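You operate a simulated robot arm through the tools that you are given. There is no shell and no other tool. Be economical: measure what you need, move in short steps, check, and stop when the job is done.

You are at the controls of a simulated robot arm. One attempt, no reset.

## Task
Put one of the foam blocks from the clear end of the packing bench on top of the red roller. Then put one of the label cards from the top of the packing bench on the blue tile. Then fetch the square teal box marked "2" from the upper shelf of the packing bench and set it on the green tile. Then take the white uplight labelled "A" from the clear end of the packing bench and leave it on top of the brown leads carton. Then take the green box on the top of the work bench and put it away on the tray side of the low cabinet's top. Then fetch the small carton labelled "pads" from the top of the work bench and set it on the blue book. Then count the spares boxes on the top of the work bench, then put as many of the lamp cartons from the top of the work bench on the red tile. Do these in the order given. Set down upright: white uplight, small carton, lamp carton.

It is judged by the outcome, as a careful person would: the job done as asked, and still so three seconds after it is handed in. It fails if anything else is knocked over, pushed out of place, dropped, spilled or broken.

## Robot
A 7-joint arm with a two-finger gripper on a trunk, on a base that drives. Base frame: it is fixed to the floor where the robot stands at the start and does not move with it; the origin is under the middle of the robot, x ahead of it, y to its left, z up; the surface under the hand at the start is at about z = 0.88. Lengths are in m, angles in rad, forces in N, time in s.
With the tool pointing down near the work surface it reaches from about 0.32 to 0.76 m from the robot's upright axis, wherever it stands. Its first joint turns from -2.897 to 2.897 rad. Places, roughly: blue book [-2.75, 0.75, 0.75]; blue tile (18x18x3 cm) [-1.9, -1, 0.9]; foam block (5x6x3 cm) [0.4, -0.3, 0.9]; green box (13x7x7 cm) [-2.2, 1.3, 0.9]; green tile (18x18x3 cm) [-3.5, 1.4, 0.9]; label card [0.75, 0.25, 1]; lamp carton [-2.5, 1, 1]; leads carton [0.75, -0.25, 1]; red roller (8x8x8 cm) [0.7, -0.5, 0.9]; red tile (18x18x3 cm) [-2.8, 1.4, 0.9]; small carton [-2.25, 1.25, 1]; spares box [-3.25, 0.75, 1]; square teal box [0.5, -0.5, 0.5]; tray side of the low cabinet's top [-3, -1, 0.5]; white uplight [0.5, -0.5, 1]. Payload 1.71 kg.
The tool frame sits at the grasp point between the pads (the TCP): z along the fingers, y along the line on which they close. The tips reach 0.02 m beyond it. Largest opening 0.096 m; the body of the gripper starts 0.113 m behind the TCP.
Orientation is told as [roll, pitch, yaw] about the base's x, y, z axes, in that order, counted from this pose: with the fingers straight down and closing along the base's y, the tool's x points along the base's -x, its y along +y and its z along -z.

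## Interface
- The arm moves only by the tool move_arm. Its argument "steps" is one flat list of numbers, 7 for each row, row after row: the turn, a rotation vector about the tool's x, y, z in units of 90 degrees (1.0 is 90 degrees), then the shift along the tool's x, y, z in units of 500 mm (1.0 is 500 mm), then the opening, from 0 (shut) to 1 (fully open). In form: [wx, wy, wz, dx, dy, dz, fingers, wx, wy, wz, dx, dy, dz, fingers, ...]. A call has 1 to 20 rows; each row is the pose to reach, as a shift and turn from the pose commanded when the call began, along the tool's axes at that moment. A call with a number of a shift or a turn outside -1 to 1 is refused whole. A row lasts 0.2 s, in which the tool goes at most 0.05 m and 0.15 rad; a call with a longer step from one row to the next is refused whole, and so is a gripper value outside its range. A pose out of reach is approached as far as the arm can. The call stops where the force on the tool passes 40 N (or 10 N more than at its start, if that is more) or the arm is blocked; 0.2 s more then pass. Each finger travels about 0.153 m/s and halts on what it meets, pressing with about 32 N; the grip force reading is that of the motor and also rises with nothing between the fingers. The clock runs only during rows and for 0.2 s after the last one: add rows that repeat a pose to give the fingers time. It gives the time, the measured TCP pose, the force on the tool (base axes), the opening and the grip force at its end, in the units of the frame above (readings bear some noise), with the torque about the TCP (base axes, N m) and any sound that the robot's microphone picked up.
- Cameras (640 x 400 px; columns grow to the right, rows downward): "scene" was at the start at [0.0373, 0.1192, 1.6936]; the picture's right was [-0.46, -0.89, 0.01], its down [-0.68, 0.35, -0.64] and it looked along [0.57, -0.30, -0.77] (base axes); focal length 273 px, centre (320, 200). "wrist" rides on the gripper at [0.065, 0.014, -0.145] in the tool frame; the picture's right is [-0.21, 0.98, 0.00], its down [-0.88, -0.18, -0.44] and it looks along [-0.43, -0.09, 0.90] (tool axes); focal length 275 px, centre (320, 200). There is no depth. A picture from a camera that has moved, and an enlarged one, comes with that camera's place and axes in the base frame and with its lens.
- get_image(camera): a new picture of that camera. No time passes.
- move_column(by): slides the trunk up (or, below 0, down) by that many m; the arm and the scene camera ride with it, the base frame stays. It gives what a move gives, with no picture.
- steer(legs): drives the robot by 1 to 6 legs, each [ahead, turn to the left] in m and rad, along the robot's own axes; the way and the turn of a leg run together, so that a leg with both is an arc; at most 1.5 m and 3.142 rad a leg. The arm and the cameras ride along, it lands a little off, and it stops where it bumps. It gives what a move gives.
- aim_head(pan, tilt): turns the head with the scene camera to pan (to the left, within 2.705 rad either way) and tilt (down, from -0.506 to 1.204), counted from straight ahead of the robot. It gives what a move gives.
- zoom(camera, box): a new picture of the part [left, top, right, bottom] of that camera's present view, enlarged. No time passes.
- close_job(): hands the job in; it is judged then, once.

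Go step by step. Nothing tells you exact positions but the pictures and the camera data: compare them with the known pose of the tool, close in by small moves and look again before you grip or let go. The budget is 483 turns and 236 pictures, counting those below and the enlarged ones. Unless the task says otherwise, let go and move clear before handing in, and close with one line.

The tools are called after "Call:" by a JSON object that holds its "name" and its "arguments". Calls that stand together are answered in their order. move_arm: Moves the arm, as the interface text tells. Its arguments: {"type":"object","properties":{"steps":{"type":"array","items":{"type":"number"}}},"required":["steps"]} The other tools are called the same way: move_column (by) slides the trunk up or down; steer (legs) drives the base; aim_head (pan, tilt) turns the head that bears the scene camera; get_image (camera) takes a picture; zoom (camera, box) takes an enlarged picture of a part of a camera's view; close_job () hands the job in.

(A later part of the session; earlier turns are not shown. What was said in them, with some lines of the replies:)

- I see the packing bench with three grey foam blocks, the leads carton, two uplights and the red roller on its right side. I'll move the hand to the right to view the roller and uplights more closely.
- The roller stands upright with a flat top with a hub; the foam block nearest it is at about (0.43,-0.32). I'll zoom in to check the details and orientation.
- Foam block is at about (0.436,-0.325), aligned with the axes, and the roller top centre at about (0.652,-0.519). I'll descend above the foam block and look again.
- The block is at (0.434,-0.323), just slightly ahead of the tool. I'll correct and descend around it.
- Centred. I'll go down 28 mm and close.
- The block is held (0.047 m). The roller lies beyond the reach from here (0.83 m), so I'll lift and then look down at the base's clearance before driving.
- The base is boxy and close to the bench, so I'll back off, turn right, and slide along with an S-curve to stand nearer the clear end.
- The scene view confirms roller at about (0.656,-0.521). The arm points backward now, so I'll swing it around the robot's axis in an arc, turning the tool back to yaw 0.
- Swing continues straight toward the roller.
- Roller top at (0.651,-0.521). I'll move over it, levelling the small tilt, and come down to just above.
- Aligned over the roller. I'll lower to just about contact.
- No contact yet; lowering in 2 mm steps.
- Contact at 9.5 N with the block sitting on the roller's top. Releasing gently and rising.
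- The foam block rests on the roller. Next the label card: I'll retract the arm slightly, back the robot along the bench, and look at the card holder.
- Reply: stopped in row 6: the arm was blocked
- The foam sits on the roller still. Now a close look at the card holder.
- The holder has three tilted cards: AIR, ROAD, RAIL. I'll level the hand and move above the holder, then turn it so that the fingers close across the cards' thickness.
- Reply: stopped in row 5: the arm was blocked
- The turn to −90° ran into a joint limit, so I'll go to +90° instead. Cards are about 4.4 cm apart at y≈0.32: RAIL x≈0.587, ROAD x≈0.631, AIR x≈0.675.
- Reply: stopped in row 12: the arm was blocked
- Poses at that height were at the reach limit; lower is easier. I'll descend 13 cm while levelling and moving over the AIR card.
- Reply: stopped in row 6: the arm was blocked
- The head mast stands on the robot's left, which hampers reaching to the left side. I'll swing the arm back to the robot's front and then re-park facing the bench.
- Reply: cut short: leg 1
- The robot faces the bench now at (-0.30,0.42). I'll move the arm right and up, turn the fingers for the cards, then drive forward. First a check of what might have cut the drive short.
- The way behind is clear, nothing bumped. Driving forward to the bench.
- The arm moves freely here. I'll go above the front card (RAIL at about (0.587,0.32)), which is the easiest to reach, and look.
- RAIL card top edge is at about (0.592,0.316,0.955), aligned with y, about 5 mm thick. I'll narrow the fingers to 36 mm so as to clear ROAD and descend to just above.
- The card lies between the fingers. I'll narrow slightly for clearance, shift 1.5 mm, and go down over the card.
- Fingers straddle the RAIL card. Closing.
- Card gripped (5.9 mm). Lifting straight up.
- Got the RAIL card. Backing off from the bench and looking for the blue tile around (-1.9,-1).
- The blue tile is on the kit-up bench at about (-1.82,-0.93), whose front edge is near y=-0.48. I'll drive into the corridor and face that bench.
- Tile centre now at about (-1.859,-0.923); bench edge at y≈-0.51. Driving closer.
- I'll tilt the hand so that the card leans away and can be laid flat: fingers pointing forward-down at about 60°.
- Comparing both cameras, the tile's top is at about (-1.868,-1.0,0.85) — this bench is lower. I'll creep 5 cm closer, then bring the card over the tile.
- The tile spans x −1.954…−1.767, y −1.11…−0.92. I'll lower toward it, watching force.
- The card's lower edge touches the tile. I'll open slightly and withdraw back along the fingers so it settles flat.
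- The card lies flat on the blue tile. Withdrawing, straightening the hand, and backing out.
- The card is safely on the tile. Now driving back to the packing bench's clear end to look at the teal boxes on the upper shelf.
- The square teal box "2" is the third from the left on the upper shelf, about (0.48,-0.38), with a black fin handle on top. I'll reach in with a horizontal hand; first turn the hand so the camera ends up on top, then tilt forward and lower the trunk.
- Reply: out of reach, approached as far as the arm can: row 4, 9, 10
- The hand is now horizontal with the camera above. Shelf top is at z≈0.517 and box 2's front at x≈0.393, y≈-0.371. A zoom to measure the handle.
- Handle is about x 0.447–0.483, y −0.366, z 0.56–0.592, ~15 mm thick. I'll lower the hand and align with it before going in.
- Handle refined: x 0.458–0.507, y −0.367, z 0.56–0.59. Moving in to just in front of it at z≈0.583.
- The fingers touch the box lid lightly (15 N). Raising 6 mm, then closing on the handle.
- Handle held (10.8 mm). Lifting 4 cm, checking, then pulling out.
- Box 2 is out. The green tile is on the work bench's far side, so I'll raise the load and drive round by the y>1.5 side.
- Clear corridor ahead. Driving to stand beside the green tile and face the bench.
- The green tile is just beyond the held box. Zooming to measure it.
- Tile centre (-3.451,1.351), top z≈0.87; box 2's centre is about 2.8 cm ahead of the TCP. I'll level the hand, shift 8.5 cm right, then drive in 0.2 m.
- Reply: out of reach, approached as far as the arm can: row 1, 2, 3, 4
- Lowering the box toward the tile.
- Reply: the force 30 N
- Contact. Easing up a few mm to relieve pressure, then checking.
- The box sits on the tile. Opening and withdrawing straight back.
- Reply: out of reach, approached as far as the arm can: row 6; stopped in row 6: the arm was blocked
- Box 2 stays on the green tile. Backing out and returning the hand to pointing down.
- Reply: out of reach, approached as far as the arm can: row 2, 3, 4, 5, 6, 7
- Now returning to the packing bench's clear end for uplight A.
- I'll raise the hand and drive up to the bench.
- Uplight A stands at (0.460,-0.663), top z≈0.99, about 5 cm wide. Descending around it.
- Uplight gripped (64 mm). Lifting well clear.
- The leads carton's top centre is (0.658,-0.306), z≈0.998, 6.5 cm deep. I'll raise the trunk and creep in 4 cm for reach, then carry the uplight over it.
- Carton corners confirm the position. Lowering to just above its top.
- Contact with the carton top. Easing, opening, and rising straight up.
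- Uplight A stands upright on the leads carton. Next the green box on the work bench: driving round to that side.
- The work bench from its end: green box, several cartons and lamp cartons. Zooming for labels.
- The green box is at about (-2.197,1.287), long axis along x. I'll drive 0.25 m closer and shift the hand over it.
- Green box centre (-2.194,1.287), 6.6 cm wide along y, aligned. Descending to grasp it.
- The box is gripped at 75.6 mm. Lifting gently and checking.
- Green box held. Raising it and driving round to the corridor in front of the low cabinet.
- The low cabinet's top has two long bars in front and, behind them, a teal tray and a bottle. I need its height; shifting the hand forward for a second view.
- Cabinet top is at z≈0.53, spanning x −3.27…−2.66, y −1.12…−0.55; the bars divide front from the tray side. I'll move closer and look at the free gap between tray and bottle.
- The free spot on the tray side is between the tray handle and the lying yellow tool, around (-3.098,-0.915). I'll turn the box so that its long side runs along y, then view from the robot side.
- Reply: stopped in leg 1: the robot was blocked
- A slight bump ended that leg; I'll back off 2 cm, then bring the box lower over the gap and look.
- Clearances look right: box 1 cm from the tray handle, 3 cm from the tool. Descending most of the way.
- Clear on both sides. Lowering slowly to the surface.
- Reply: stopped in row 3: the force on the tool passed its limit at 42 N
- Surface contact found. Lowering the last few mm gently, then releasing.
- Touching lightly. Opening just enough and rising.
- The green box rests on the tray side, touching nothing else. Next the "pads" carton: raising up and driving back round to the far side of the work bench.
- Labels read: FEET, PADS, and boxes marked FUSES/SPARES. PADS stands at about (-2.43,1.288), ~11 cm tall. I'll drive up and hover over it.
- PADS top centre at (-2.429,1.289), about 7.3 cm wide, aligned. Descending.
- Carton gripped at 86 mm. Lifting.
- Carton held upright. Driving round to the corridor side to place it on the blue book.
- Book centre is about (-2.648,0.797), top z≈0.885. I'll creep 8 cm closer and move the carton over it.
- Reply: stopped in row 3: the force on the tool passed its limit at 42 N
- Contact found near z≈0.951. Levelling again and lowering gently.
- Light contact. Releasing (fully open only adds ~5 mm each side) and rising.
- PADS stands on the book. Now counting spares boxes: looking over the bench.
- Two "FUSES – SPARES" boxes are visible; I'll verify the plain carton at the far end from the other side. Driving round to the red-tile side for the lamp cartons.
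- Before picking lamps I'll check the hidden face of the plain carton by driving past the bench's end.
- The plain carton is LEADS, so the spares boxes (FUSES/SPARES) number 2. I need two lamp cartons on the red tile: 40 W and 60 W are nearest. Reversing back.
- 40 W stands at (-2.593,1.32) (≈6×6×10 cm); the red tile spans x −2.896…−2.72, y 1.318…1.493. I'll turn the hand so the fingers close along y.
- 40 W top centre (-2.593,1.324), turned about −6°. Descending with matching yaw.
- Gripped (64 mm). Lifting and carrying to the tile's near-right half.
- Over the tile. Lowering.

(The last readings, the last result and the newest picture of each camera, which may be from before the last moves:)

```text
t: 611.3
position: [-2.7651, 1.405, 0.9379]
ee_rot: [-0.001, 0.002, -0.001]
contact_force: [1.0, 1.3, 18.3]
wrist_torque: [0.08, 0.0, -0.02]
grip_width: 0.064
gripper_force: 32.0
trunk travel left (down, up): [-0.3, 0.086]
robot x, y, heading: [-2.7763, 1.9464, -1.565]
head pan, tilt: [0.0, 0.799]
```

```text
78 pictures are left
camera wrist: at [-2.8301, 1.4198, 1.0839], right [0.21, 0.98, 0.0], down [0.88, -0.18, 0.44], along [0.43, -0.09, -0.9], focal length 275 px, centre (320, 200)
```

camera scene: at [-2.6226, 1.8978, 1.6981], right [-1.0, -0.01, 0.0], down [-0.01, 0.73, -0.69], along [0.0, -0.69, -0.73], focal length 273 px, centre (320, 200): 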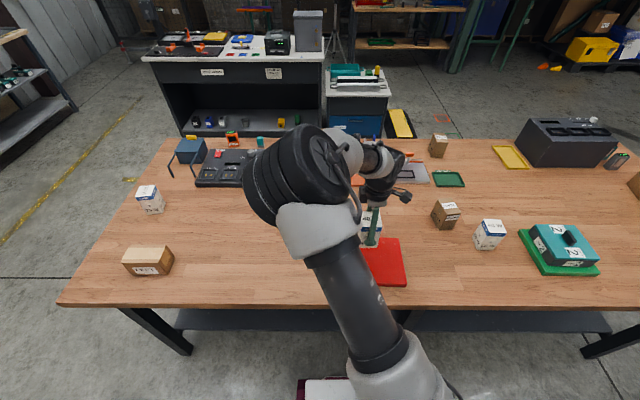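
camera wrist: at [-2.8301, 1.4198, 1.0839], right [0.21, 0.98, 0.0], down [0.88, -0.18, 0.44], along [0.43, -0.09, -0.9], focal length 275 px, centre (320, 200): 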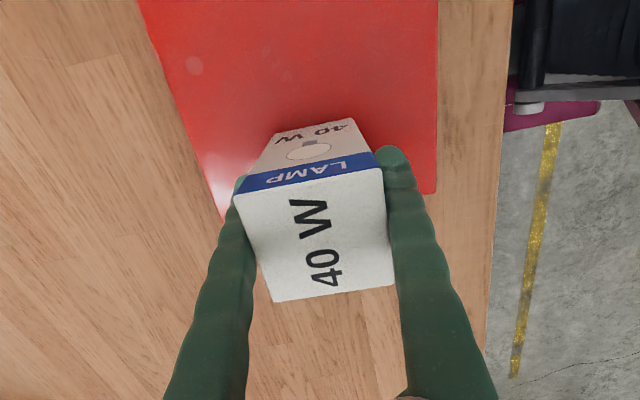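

Contact. Releasing and rising.

Call:
{"name": "move_arm", "arguments": {"steps": [0, 0, 0, 0, 0, -0.003, 0.4, 0, 0, 0, 0, 0, -0.003, 0.75, 0, 0, 0, 0, 0, -0.003, 0.9, 0, 0, 0, 0, 0, -0.003, 0.9, 0, 0, 0, 0, 0, -0.08, 0.9, 0, 0, 0, 0, 0, -0.17, 0.9, 0, 0, 0, 0, 0, -0.26, 0.9, 0, 0, 0, 0, 0, -0.35, 0.9, 0, 0, 0, 0, 0, -0.4, 0.9, 0, 0, 0, 0, 0, -0.4, 0.9]}}

Call:
{"name": "get_image", "arguments": {"camera": "wrist"}}

```text
t: 613.5
position: [-2.7651, 1.4046, 1.1374]
ee_rot: [0.001, -0.001, 0.001]
contact_force: [-0.2, -0.1, -0.2]
wrist_torque: [0.01, -0.03, 0.01]
grip_width: 0.0864
gripper_force: 0.1
trunk travel left (down, up): [-0.3, 0.086]
robot x, y, heading: [-2.7793, 1.9482, -1.558]
head pan, tilt: [0.0, 0.799]
```

```text
77 pictures are left
camera wrist: at [-2.8307, 1.4191, 1.2827], right [0.21, 0.98, 0.0], down [0.88, -0.18, 0.44], along [0.44, -0.09, -0.9], focal length 275 px, centre (320, 200)
```

wrist: 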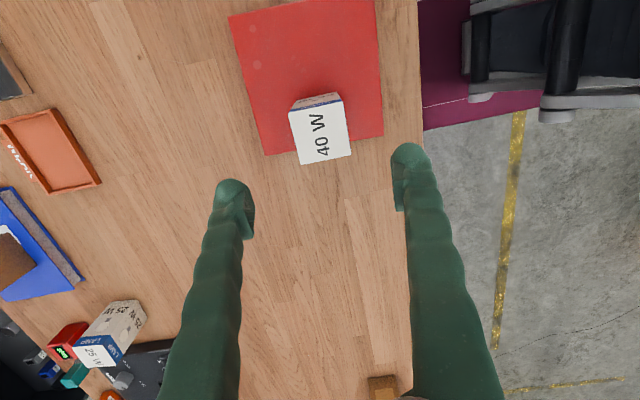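

40 W stands on the red tile. Shifting the robot 0.33 m to the right for the 60 W carton.

Call:
{"name": "steer", "arguments": {"legs": [[-0.2, 0], [0, -1.575], [0.35, 0], [0, 1.571], [0.21, 0]]}}

Call:
{"name": "get_image", "arguments": {"camera": "wrist"}}

Call:
{"name": "get_image", "arguments": {"camera": "scene"}}

```text
t: 627.6
position: [-3.1001, 1.3801, 1.1321]
ee_rot: [0.005, 0.002, 0.02]
contact_force: [-0.7, 0.3, -1.4]
wrist_torque: [-0.02, 0.0, -0.01]
grip_width: 0.0863
gripper_force: 0.0
trunk travel left (down, up): [-0.3, 0.086]
robot x, y, heading: [-3.1224, 1.926, -1.545]
head pan, tilt: [0.0, 0.799]
```

```text
76 pictures are left
camera wrist: at [-3.1659, 1.3921, 1.2786], right [0.19, 0.98, 0.01], down [0.88, -0.17, 0.44], along [0.43, -0.08, -0.9], focal length 275 px, centre (320, 200)
```

wrist: 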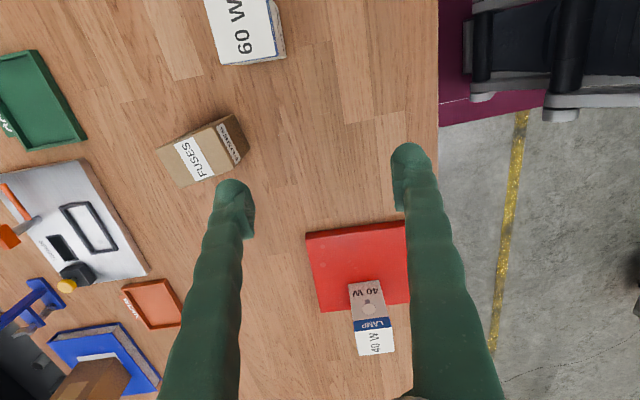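

```text
75 pictures are left
camera scene: at [-2.9686, 1.8821, 1.698], right [-1.0, -0.02, 0.0], down [-0.02, 0.73, -0.69], along [0.02, -0.68, -0.73], focal length 273 px, centre (320, 200)
```

scene: 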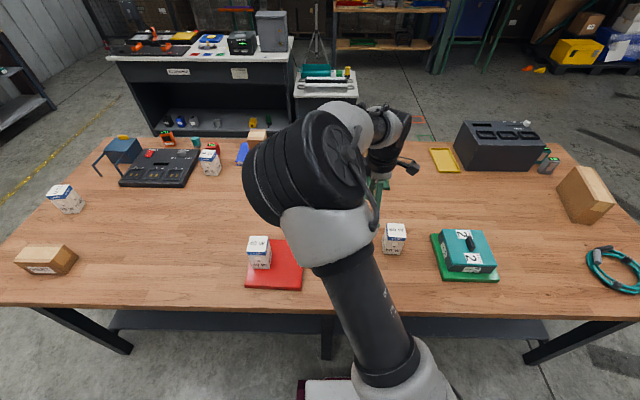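

Call:
{"name": "move_arm", "arguments": {"steps": [0, 0, 0, 0.07, -0.035, 0, 1, 0, 0, 0, 0.14, -0.07, 0, 1, 0, 0, 0, 0.21, -0.1, 0, 1, 0, 0, 0, 0.275, -0.135, 0, 1, 0, 0, 0, 0.275, -0.135, 0, 1]}}

Call:
{"name": "get_image", "arguments": {"camera": "wrist"}}

```text
t: 628.8
position: [-3.2378, 1.3288, 1.1438]
ee_rot: [-0.011, -0.001, 0.022]
contact_force: [0.3, 0.8, -1.2]
wrist_torque: [-0.06, 0.04, 0.01]
grip_width: 0.0959
gripper_force: 0.0
trunk travel left (down, up): [-0.3, 0.086]
robot x, y, heading: [-3.1254, 1.9274, -1.546]
head pan, tilt: [0.0, 0.799]
```

```text
74 pictures are left
camera wrist: at [-3.304, 1.343, 1.2895], right [0.19, 0.98, -0.01], down [0.88, -0.16, 0.45], along [0.44, -0.09, -0.89], focal length 275 px, centre (320, 200)
```

wrist: 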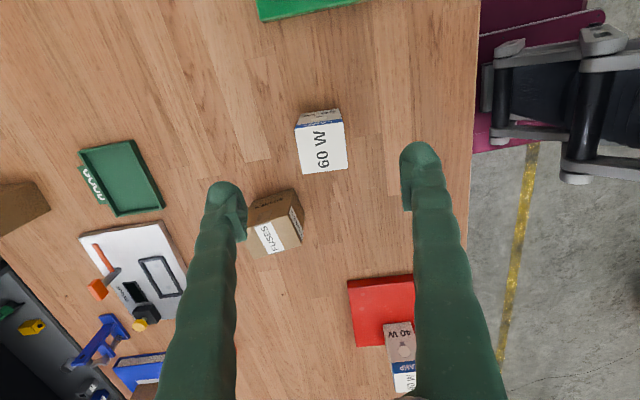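

60 W top centre (-3.211,1.325). Descending.

Call:
{"name": "move_arm", "arguments": {"steps": [-0.007, 0, 0.025, -0.027, -0.004, 0.07, 1, -0.007, 0, 0.05, -0.054, -0.008, 0.14, 1, -0.007, 0, 0.05, -0.054, -0.008, 0.21, 1, -0.007, 0, 0.05, -0.054, -0.008, 0.28, 1, -0.007, 0, 0.05, -0.054, -0.008, 0.28, 1]}}

Call:
{"name": "get_image", "arguments": {"camera": "wrist"}}

```text
t: 630.0
position: [-3.2112, 1.3223, 1.0019]
ee_rot: [0.0, -0.001, -0.06]
contact_force: [-0.9, -0.7, -0.1]
wrist_torque: [-0.06, 0.01, -0.04]
grip_width: 0.0962
gripper_force: 0.1
trunk travel left (down, up): [-0.3, 0.086]
robot x, y, heading: [-3.1267, 1.9306, -1.549]
head pan, tilt: [0.0, 0.799]
```

```text
73 pictures are left
camera wrist: at [-3.2763, 1.3411, 1.1472], right [0.26, 0.96, 0.0], down [0.86, -0.24, 0.44], along [0.43, -0.12, -0.9], focal length 275 px, centre (320, 200)
```

wrist: 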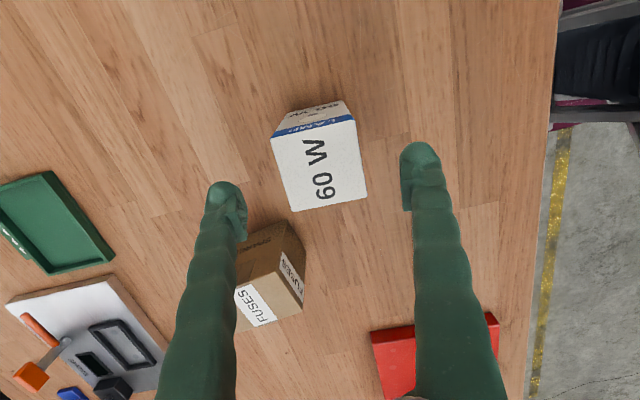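

Call:
{"name": "move_arm", "arguments": {"steps": [0, 0, 0, 0, 0.004, 0.08, 1, 0, 0, 0, 0, 0.004, 0.15, 1, 0, 0, 0, 0, 0.004, 0.176, 1, 0, 0, 0, 0, 0.004, 0.176, 1, 0, 0, 0, 0, 0.004, 0.176, 0.4, 0, 0, 0, 0, 0.004, 0.176, 0.4, 0, 0, 0, 0, 0.004, 0.176, 0.4]}}

Call:
{"name": "get_image", "arguments": {"camera": "wrist"}}

```text
t: 631.6
position: [-3.2109, 1.3245, 0.9138]
ee_rot: [0.001, 0.003, -0.06]
contact_force: [0.2, 0.6, 1.0]
wrist_torque: [0.07, -0.05, 0.03]
grip_width: 0.0642
gripper_force: 32.0
trunk travel left (down, up): [-0.3, 0.086]
robot x, y, heading: [-3.1276, 1.9287, -1.55]
head pan, tilt: [0.0, 0.799]
```

```text
72 pictures are left
camera wrist: at [-3.2757, 1.3429, 1.0597], right [0.26, 0.96, 0.0], down [0.86, -0.24, 0.44], along [0.43, -0.12, -0.9], focal length 275 px, centre (320, 200)
```

wrist: 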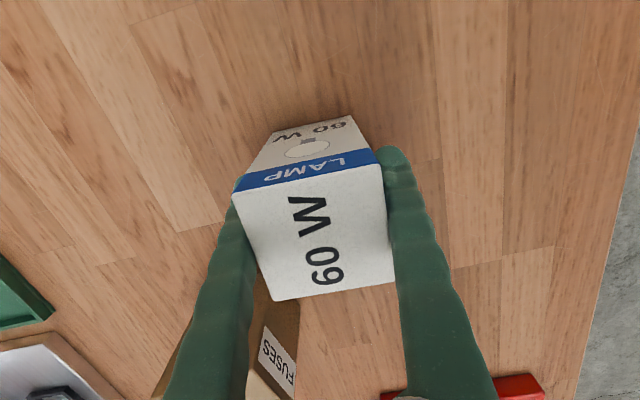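

Gripped. Lifting and carrying to the tile's other half.

Call:
{"name": "move_arm", "arguments": {"steps": [0, 0, 0, 0, 0, -0.05, 0.4, 0, 0, 0, 0, 0, -0.14, 0.4, 0, 0, 0, 0, 0, -0.23, 0.4, 0, 0, 0, 0, 0, -0.32, 0.4, 0, 0, 0, 0, 0, -0.38, 0.4, 0, 0, -0.01, -0.08, 0.024, -0.38, 0.4, 0, 0, -0.02, -0.17, 0.05, -0.38, 0.4, 0, 0, -0.03, -0.26, 0.076, -0.38, 0.4, 0, 0, -0.038, -0.35, 0.103, -0.38, 0.4, 0, 0, -0.038, -0.44, 0.13, -0.38, 0.4, 0, 0, -0.038, -0.53, 0.156, -0.38, 0.4, 0, 0, -0.038, -0.62, 0.182, -0.38, 0.4, 0, 0, -0.038, -0.706, 0.207, -0.38, 0.4, 0, 0, -0.038, -0.706, 0.207, -0.38, 0.4]}}

Call:
{"name": "get_image", "arguments": {"camera": "wrist"}}

Call:
{"name": "zoom", "arguments": {"camera": "scene", "box": [200, 190, 360, 310]}}

```text
t: 634.6
position: [-2.8532, 1.4079, 1.1034]
ee_rot: [0.001, 0.0, 0.0]
contact_force: [-0.4, -0.4, -0.8]
wrist_torque: [0.02, -0.01, 0.02]
grip_width: 0.0637
gripper_force: 32.6
trunk travel left (down, up): [-0.3, 0.086]
robot x, y, heading: [-3.1264, 1.9335, -1.548]
head pan, tilt: [0.0, 0.799]
```

```text
71 pictures are left
camera wrist: at [-2.9197, 1.4208, 1.2492], right [0.21, 0.98, 0.0], down [0.88, -0.18, 0.44], along [0.44, -0.09, -0.9], focal length 275 px, centre (320, 200)
```

wrist: 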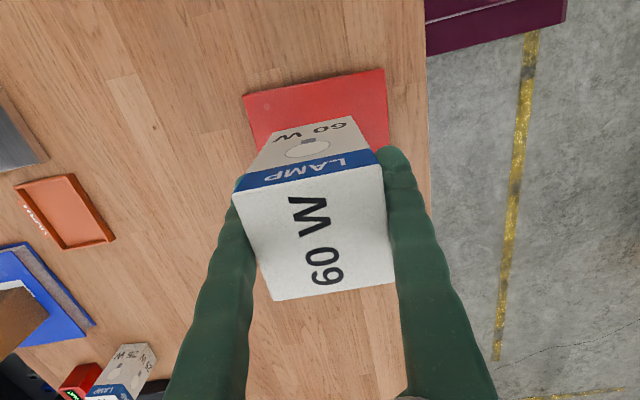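

```text
3.33 times, centred on (280, 250) of scene
camera zoom: at [-2.9705, 1.8834, 1.6981], right [-1.0, -0.02, 0.0], down [-0.02, 0.73, -0.68], along [0.02, -0.68, -0.73], focal length 910 px, centre (453, 33)
```

zoom: 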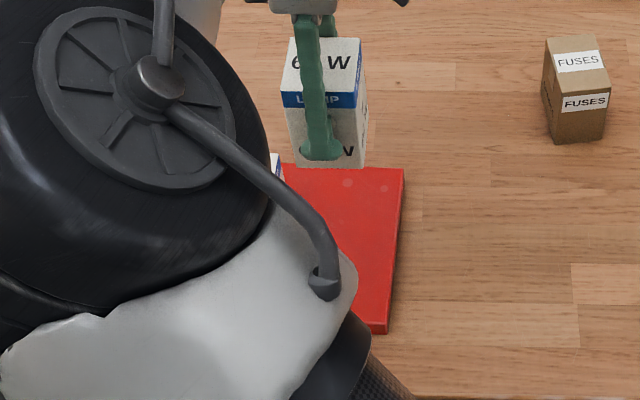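

Position good: 1.5 cm inside the tile edge and 2.4 cm from the 40 W. Lowering.

Call:
{"name": "move_arm", "arguments": {"steps": [0, 0, 0, 0, 0, 0.07, 0.4, 0, 0, 0, 0, 0, 0.15, 0.4, 0, 0, 0, 0, 0, 0.23, 0.4, 0, 0, 0, 0, 0, 0.3, 0.4, 0, 0, 0, 0, 0, 0.312, 0.4, 0, 0, 0, 0, 0, 0.312, 0.4]}}

Call:
{"name": "get_image", "arguments": {"camera": "wrist"}}

```text
t: 636.0
position: [-2.852, 1.408, 0.9472]
ee_rot: [0.003, 0.003, 0.002]
contact_force: [-1.0, 0.9, -1.0]
wrist_torque: [0.0, 0.04, 0.01]
grip_width: 0.064
gripper_force: 32.0
trunk travel left (down, up): [-0.3, 0.086]
robot x, y, heading: [-3.1254, 1.9283, -1.546]
head pan, tilt: [0.0, 0.799]
```

```text
69 pictures are left
camera wrist: at [-2.9181, 1.4217, 1.0926], right [0.2, 0.98, 0.0], down [0.88, -0.18, 0.44], along [0.43, -0.09, -0.9], focal length 275 px, centre (320, 200)
```

wrist: 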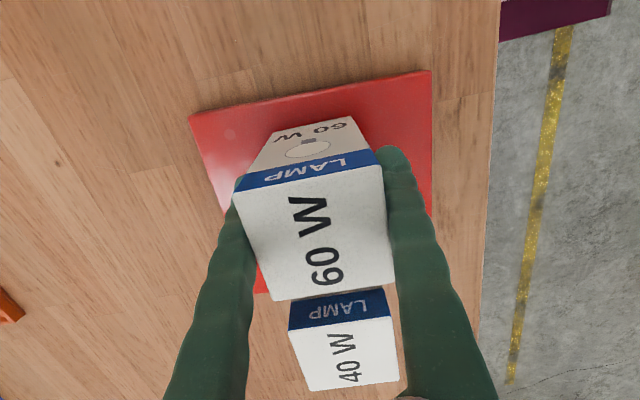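

Call:
{"name": "move_arm", "arguments": {"steps": [0, 0, 0, 0, 0, 0.005, 0.4, 0, 0, 0, 0, 0, 0.01, 0.4, 0, 0, 0, 0, 0, 0.01, 0.4]}}

```text
t: 636.8
position: [-2.8521, 1.4072, 0.9427]
ee_rot: [0.001, 0.002, 0.002]
contact_force: [-0.2, -0.2, 0.2]
wrist_torque: [0.0, 0.0, 0.0]
grip_width: 0.0639
gripper_force: 31.7
trunk travel left (down, up): [-0.3, 0.086]
robot x, y, heading: [-3.127, 1.9302, -1.548]
head pan, tilt: [0.0, 0.799]
```

Call:
{"name": "move_arm", "arguments": {"steps": [0, 0, 0, 0, 0, 0.004, 0.4, 0, 0, 0, 0, 0, 0.008, 0.4, 0, 0, 0, 0, 0, 0.008, 0.4]}}

```text
t: 637.6
position: [-2.8516, 1.4074, 0.939]
ee_rot: [0.001, 0.0, 0.003]
contact_force: [-0.8, -0.6, -1.3]
wrist_torque: [-0.01, -0.03, 0.01]
grip_width: 0.064
gripper_force: 32.4
trunk travel left (down, up): [-0.3, 0.086]
robot x, y, heading: [-3.1244, 1.9297, -1.546]
head pan, tilt: [0.0, 0.799]
```

Call:
{"name": "move_arm", "arguments": {"steps": [0, 0, 0, 0, 0, 0.003, 0.4, 0, 0, 0, 0, 0, 0.006, 0.4, 0, 0, 0, 0, 0, 0.006, 0.4]}}

```text
t: 638.4
position: [-2.8513, 1.4081, 0.9374]
ee_rot: [-0.002, 0.0, 0.001]
contact_force: [0.7, 0.8, 20.1]
wrist_torque: [0.35, 0.12, 0.06]
grip_width: 0.0639
gripper_force: 32.5
trunk travel left (down, up): [-0.3, 0.086]
robot x, y, heading: [-3.1246, 1.9285, -1.548]
head pan, tilt: [0.0, 0.799]
```

Contact. Releasing and rising straight up.

Call:
{"name": "move_arm", "arguments": {"steps": [0, 0, 0, 0, 0, -0.003, 0.4, 0, 0, 0, 0, 0, -0.003, 0.75, 0, 0, 0, 0, 0, -0.003, 0.9, 0, 0, 0, 0, 0, -0.003, 0.9, 0, 0, 0, 0, 0, -0.08, 0.9, 0, 0, 0, 0, 0, -0.17, 0.9, 0, 0, 0, 0, 0, -0.26, 0.9, 0, 0, 0, 0, 0, -0.35, 0.9, 0, 0, 0, 0, 0, -0.4, 0.9, 0, 0, 0, 0, 0, -0.4, 0.9]}}

Call:
{"name": "steer", "arguments": {"legs": [[-0.3, 0]]}}

Call:
{"name": "aim_head", "arguments": {"pan": 0.15, "tilt": 0.7}}

Call:
{"name": "get_image", "arguments": {"camera": "wrist"}}

Call:
{"name": "get_image", "arguments": {"camera": "scene"}}

```text
t: 640.6
position: [-2.8499, 1.4087, 1.1362]
ee_rot: [0.002, -0.001, 0.003]
contact_force: [0.6, 0.5, 0.2]
wrist_torque: [0.04, 0.02, 0.04]
grip_width: 0.0862
gripper_force: 0.0
trunk travel left (down, up): [-0.3, 0.086]
robot x, y, heading: [-3.1278, 1.9326, -1.551]
head pan, tilt: [0.0, 0.799]
```

```text
t: 642.8
position: [-2.8571, 1.7107, 1.1361]
ee_rot: [0.001, -0.001, 0.0]
contact_force: [0.4, -0.2, -0.2]
wrist_torque: [-0.1, 0.0, -0.02]
grip_width: 0.0866
gripper_force: 0.0
trunk travel left (down, up): [-0.3, 0.086]
robot x, y, heading: [-3.1315, 2.2305, -1.543]
head pan, tilt: [0.0, 0.799]
```

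```text
t: 643.5
position: [-2.8586, 1.7279, 1.1434]
ee_rot: [-0.013, -0.001, 0.002]
contact_force: [-0.3, 0.0, -1.1]
wrist_torque: [0.0, 0.02, 0.01]
grip_width: 0.0861
gripper_force: 0.1
trunk travel left (down, up): [-0.3, 0.086]
robot x, y, heading: [-3.1368, 2.2283, -1.552]
head pan, tilt: [0.15, 0.7]
```

```text
68 pictures are left
camera wrist: at [-2.9246, 1.7427, 1.2888], right [0.2, 0.98, -0.01], down [0.88, -0.18, 0.45], along [0.44, -0.1, -0.89], focal length 275 px, centre (320, 200)
```

wrist: 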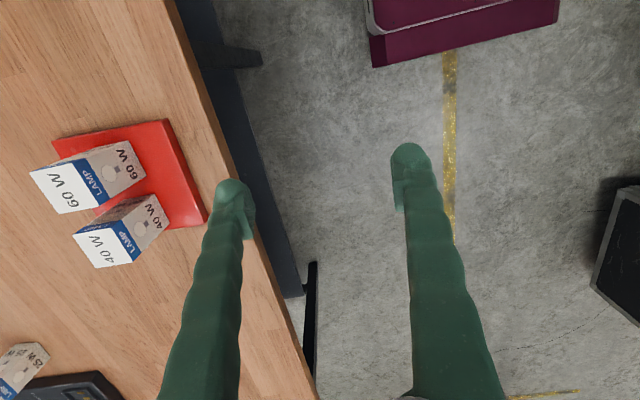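

```text
67 pictures are left
camera scene: at [-2.964, 2.1826, 1.7063], right [-0.99, -0.17, 0.0], down [-0.11, 0.65, -0.75], along [0.13, -0.74, -0.66], focal length 273 px, centre (320, 200)
```

scene: 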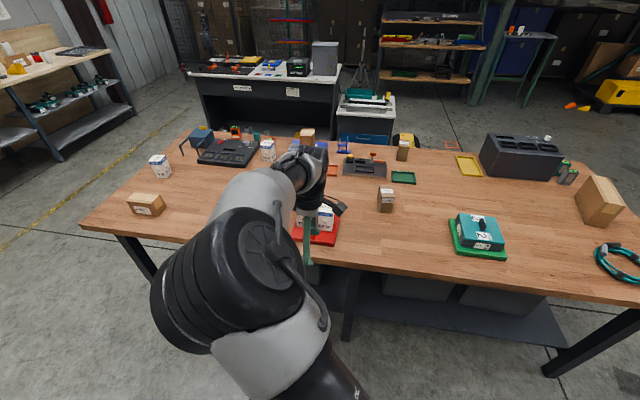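

Both lamp cartons stand on the red tile. A last check of the earlier placements from here.

Call:
{"name": "zoom", "arguments": {"camera": "scene", "box": [230, 40, 430, 160]}}

Call:
{"name": "zoom", "arguments": {"camera": "scene", "box": [0, 20, 140, 120]}}

```text
3.20 times, centred on (330, 100) of scene
camera zoom: at [-2.964, 2.1826, 1.7063], right [-0.99, -0.17, 0.0], down [-0.11, 0.65, -0.75], along [0.13, -0.74, -0.66], focal length 874 px, centre (288, 520)
```

zoom: 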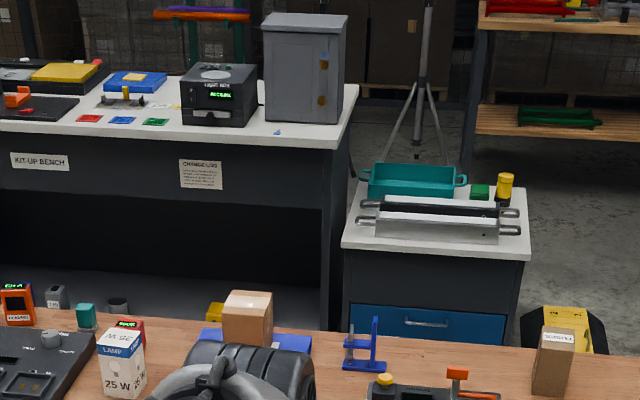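

```text
4.00 times, centred on (70, 70) of scene
camera zoom: at [-2.964, 2.1826, 1.7063], right [-0.99, -0.17, 0.0], down [-0.11, 0.65, -0.75], along [0.13, -0.74, -0.66], focal length 1092 px, centre (1320, 720)
```

zoom: 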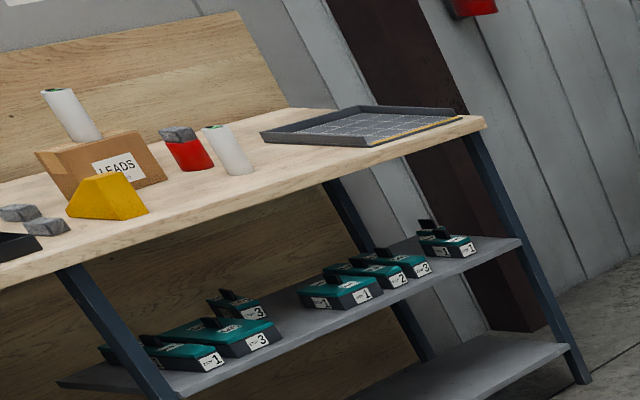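

Every placement is as it should be: foam on the roller, card on the blue tile, box 2 on the green tile, uplight A on the leads carton, green box on the tray side, PADS on the book, and two lamp cartons on the red tile. Handing in.

Call:
{"name": "close_job", "arguments": {}}

```text
The job is handed in.
```

All seven steps are done in the order given and the job is handed in; I counted two spares boxes, so the 40 W and 60 W lamp cartons are on the red tile.
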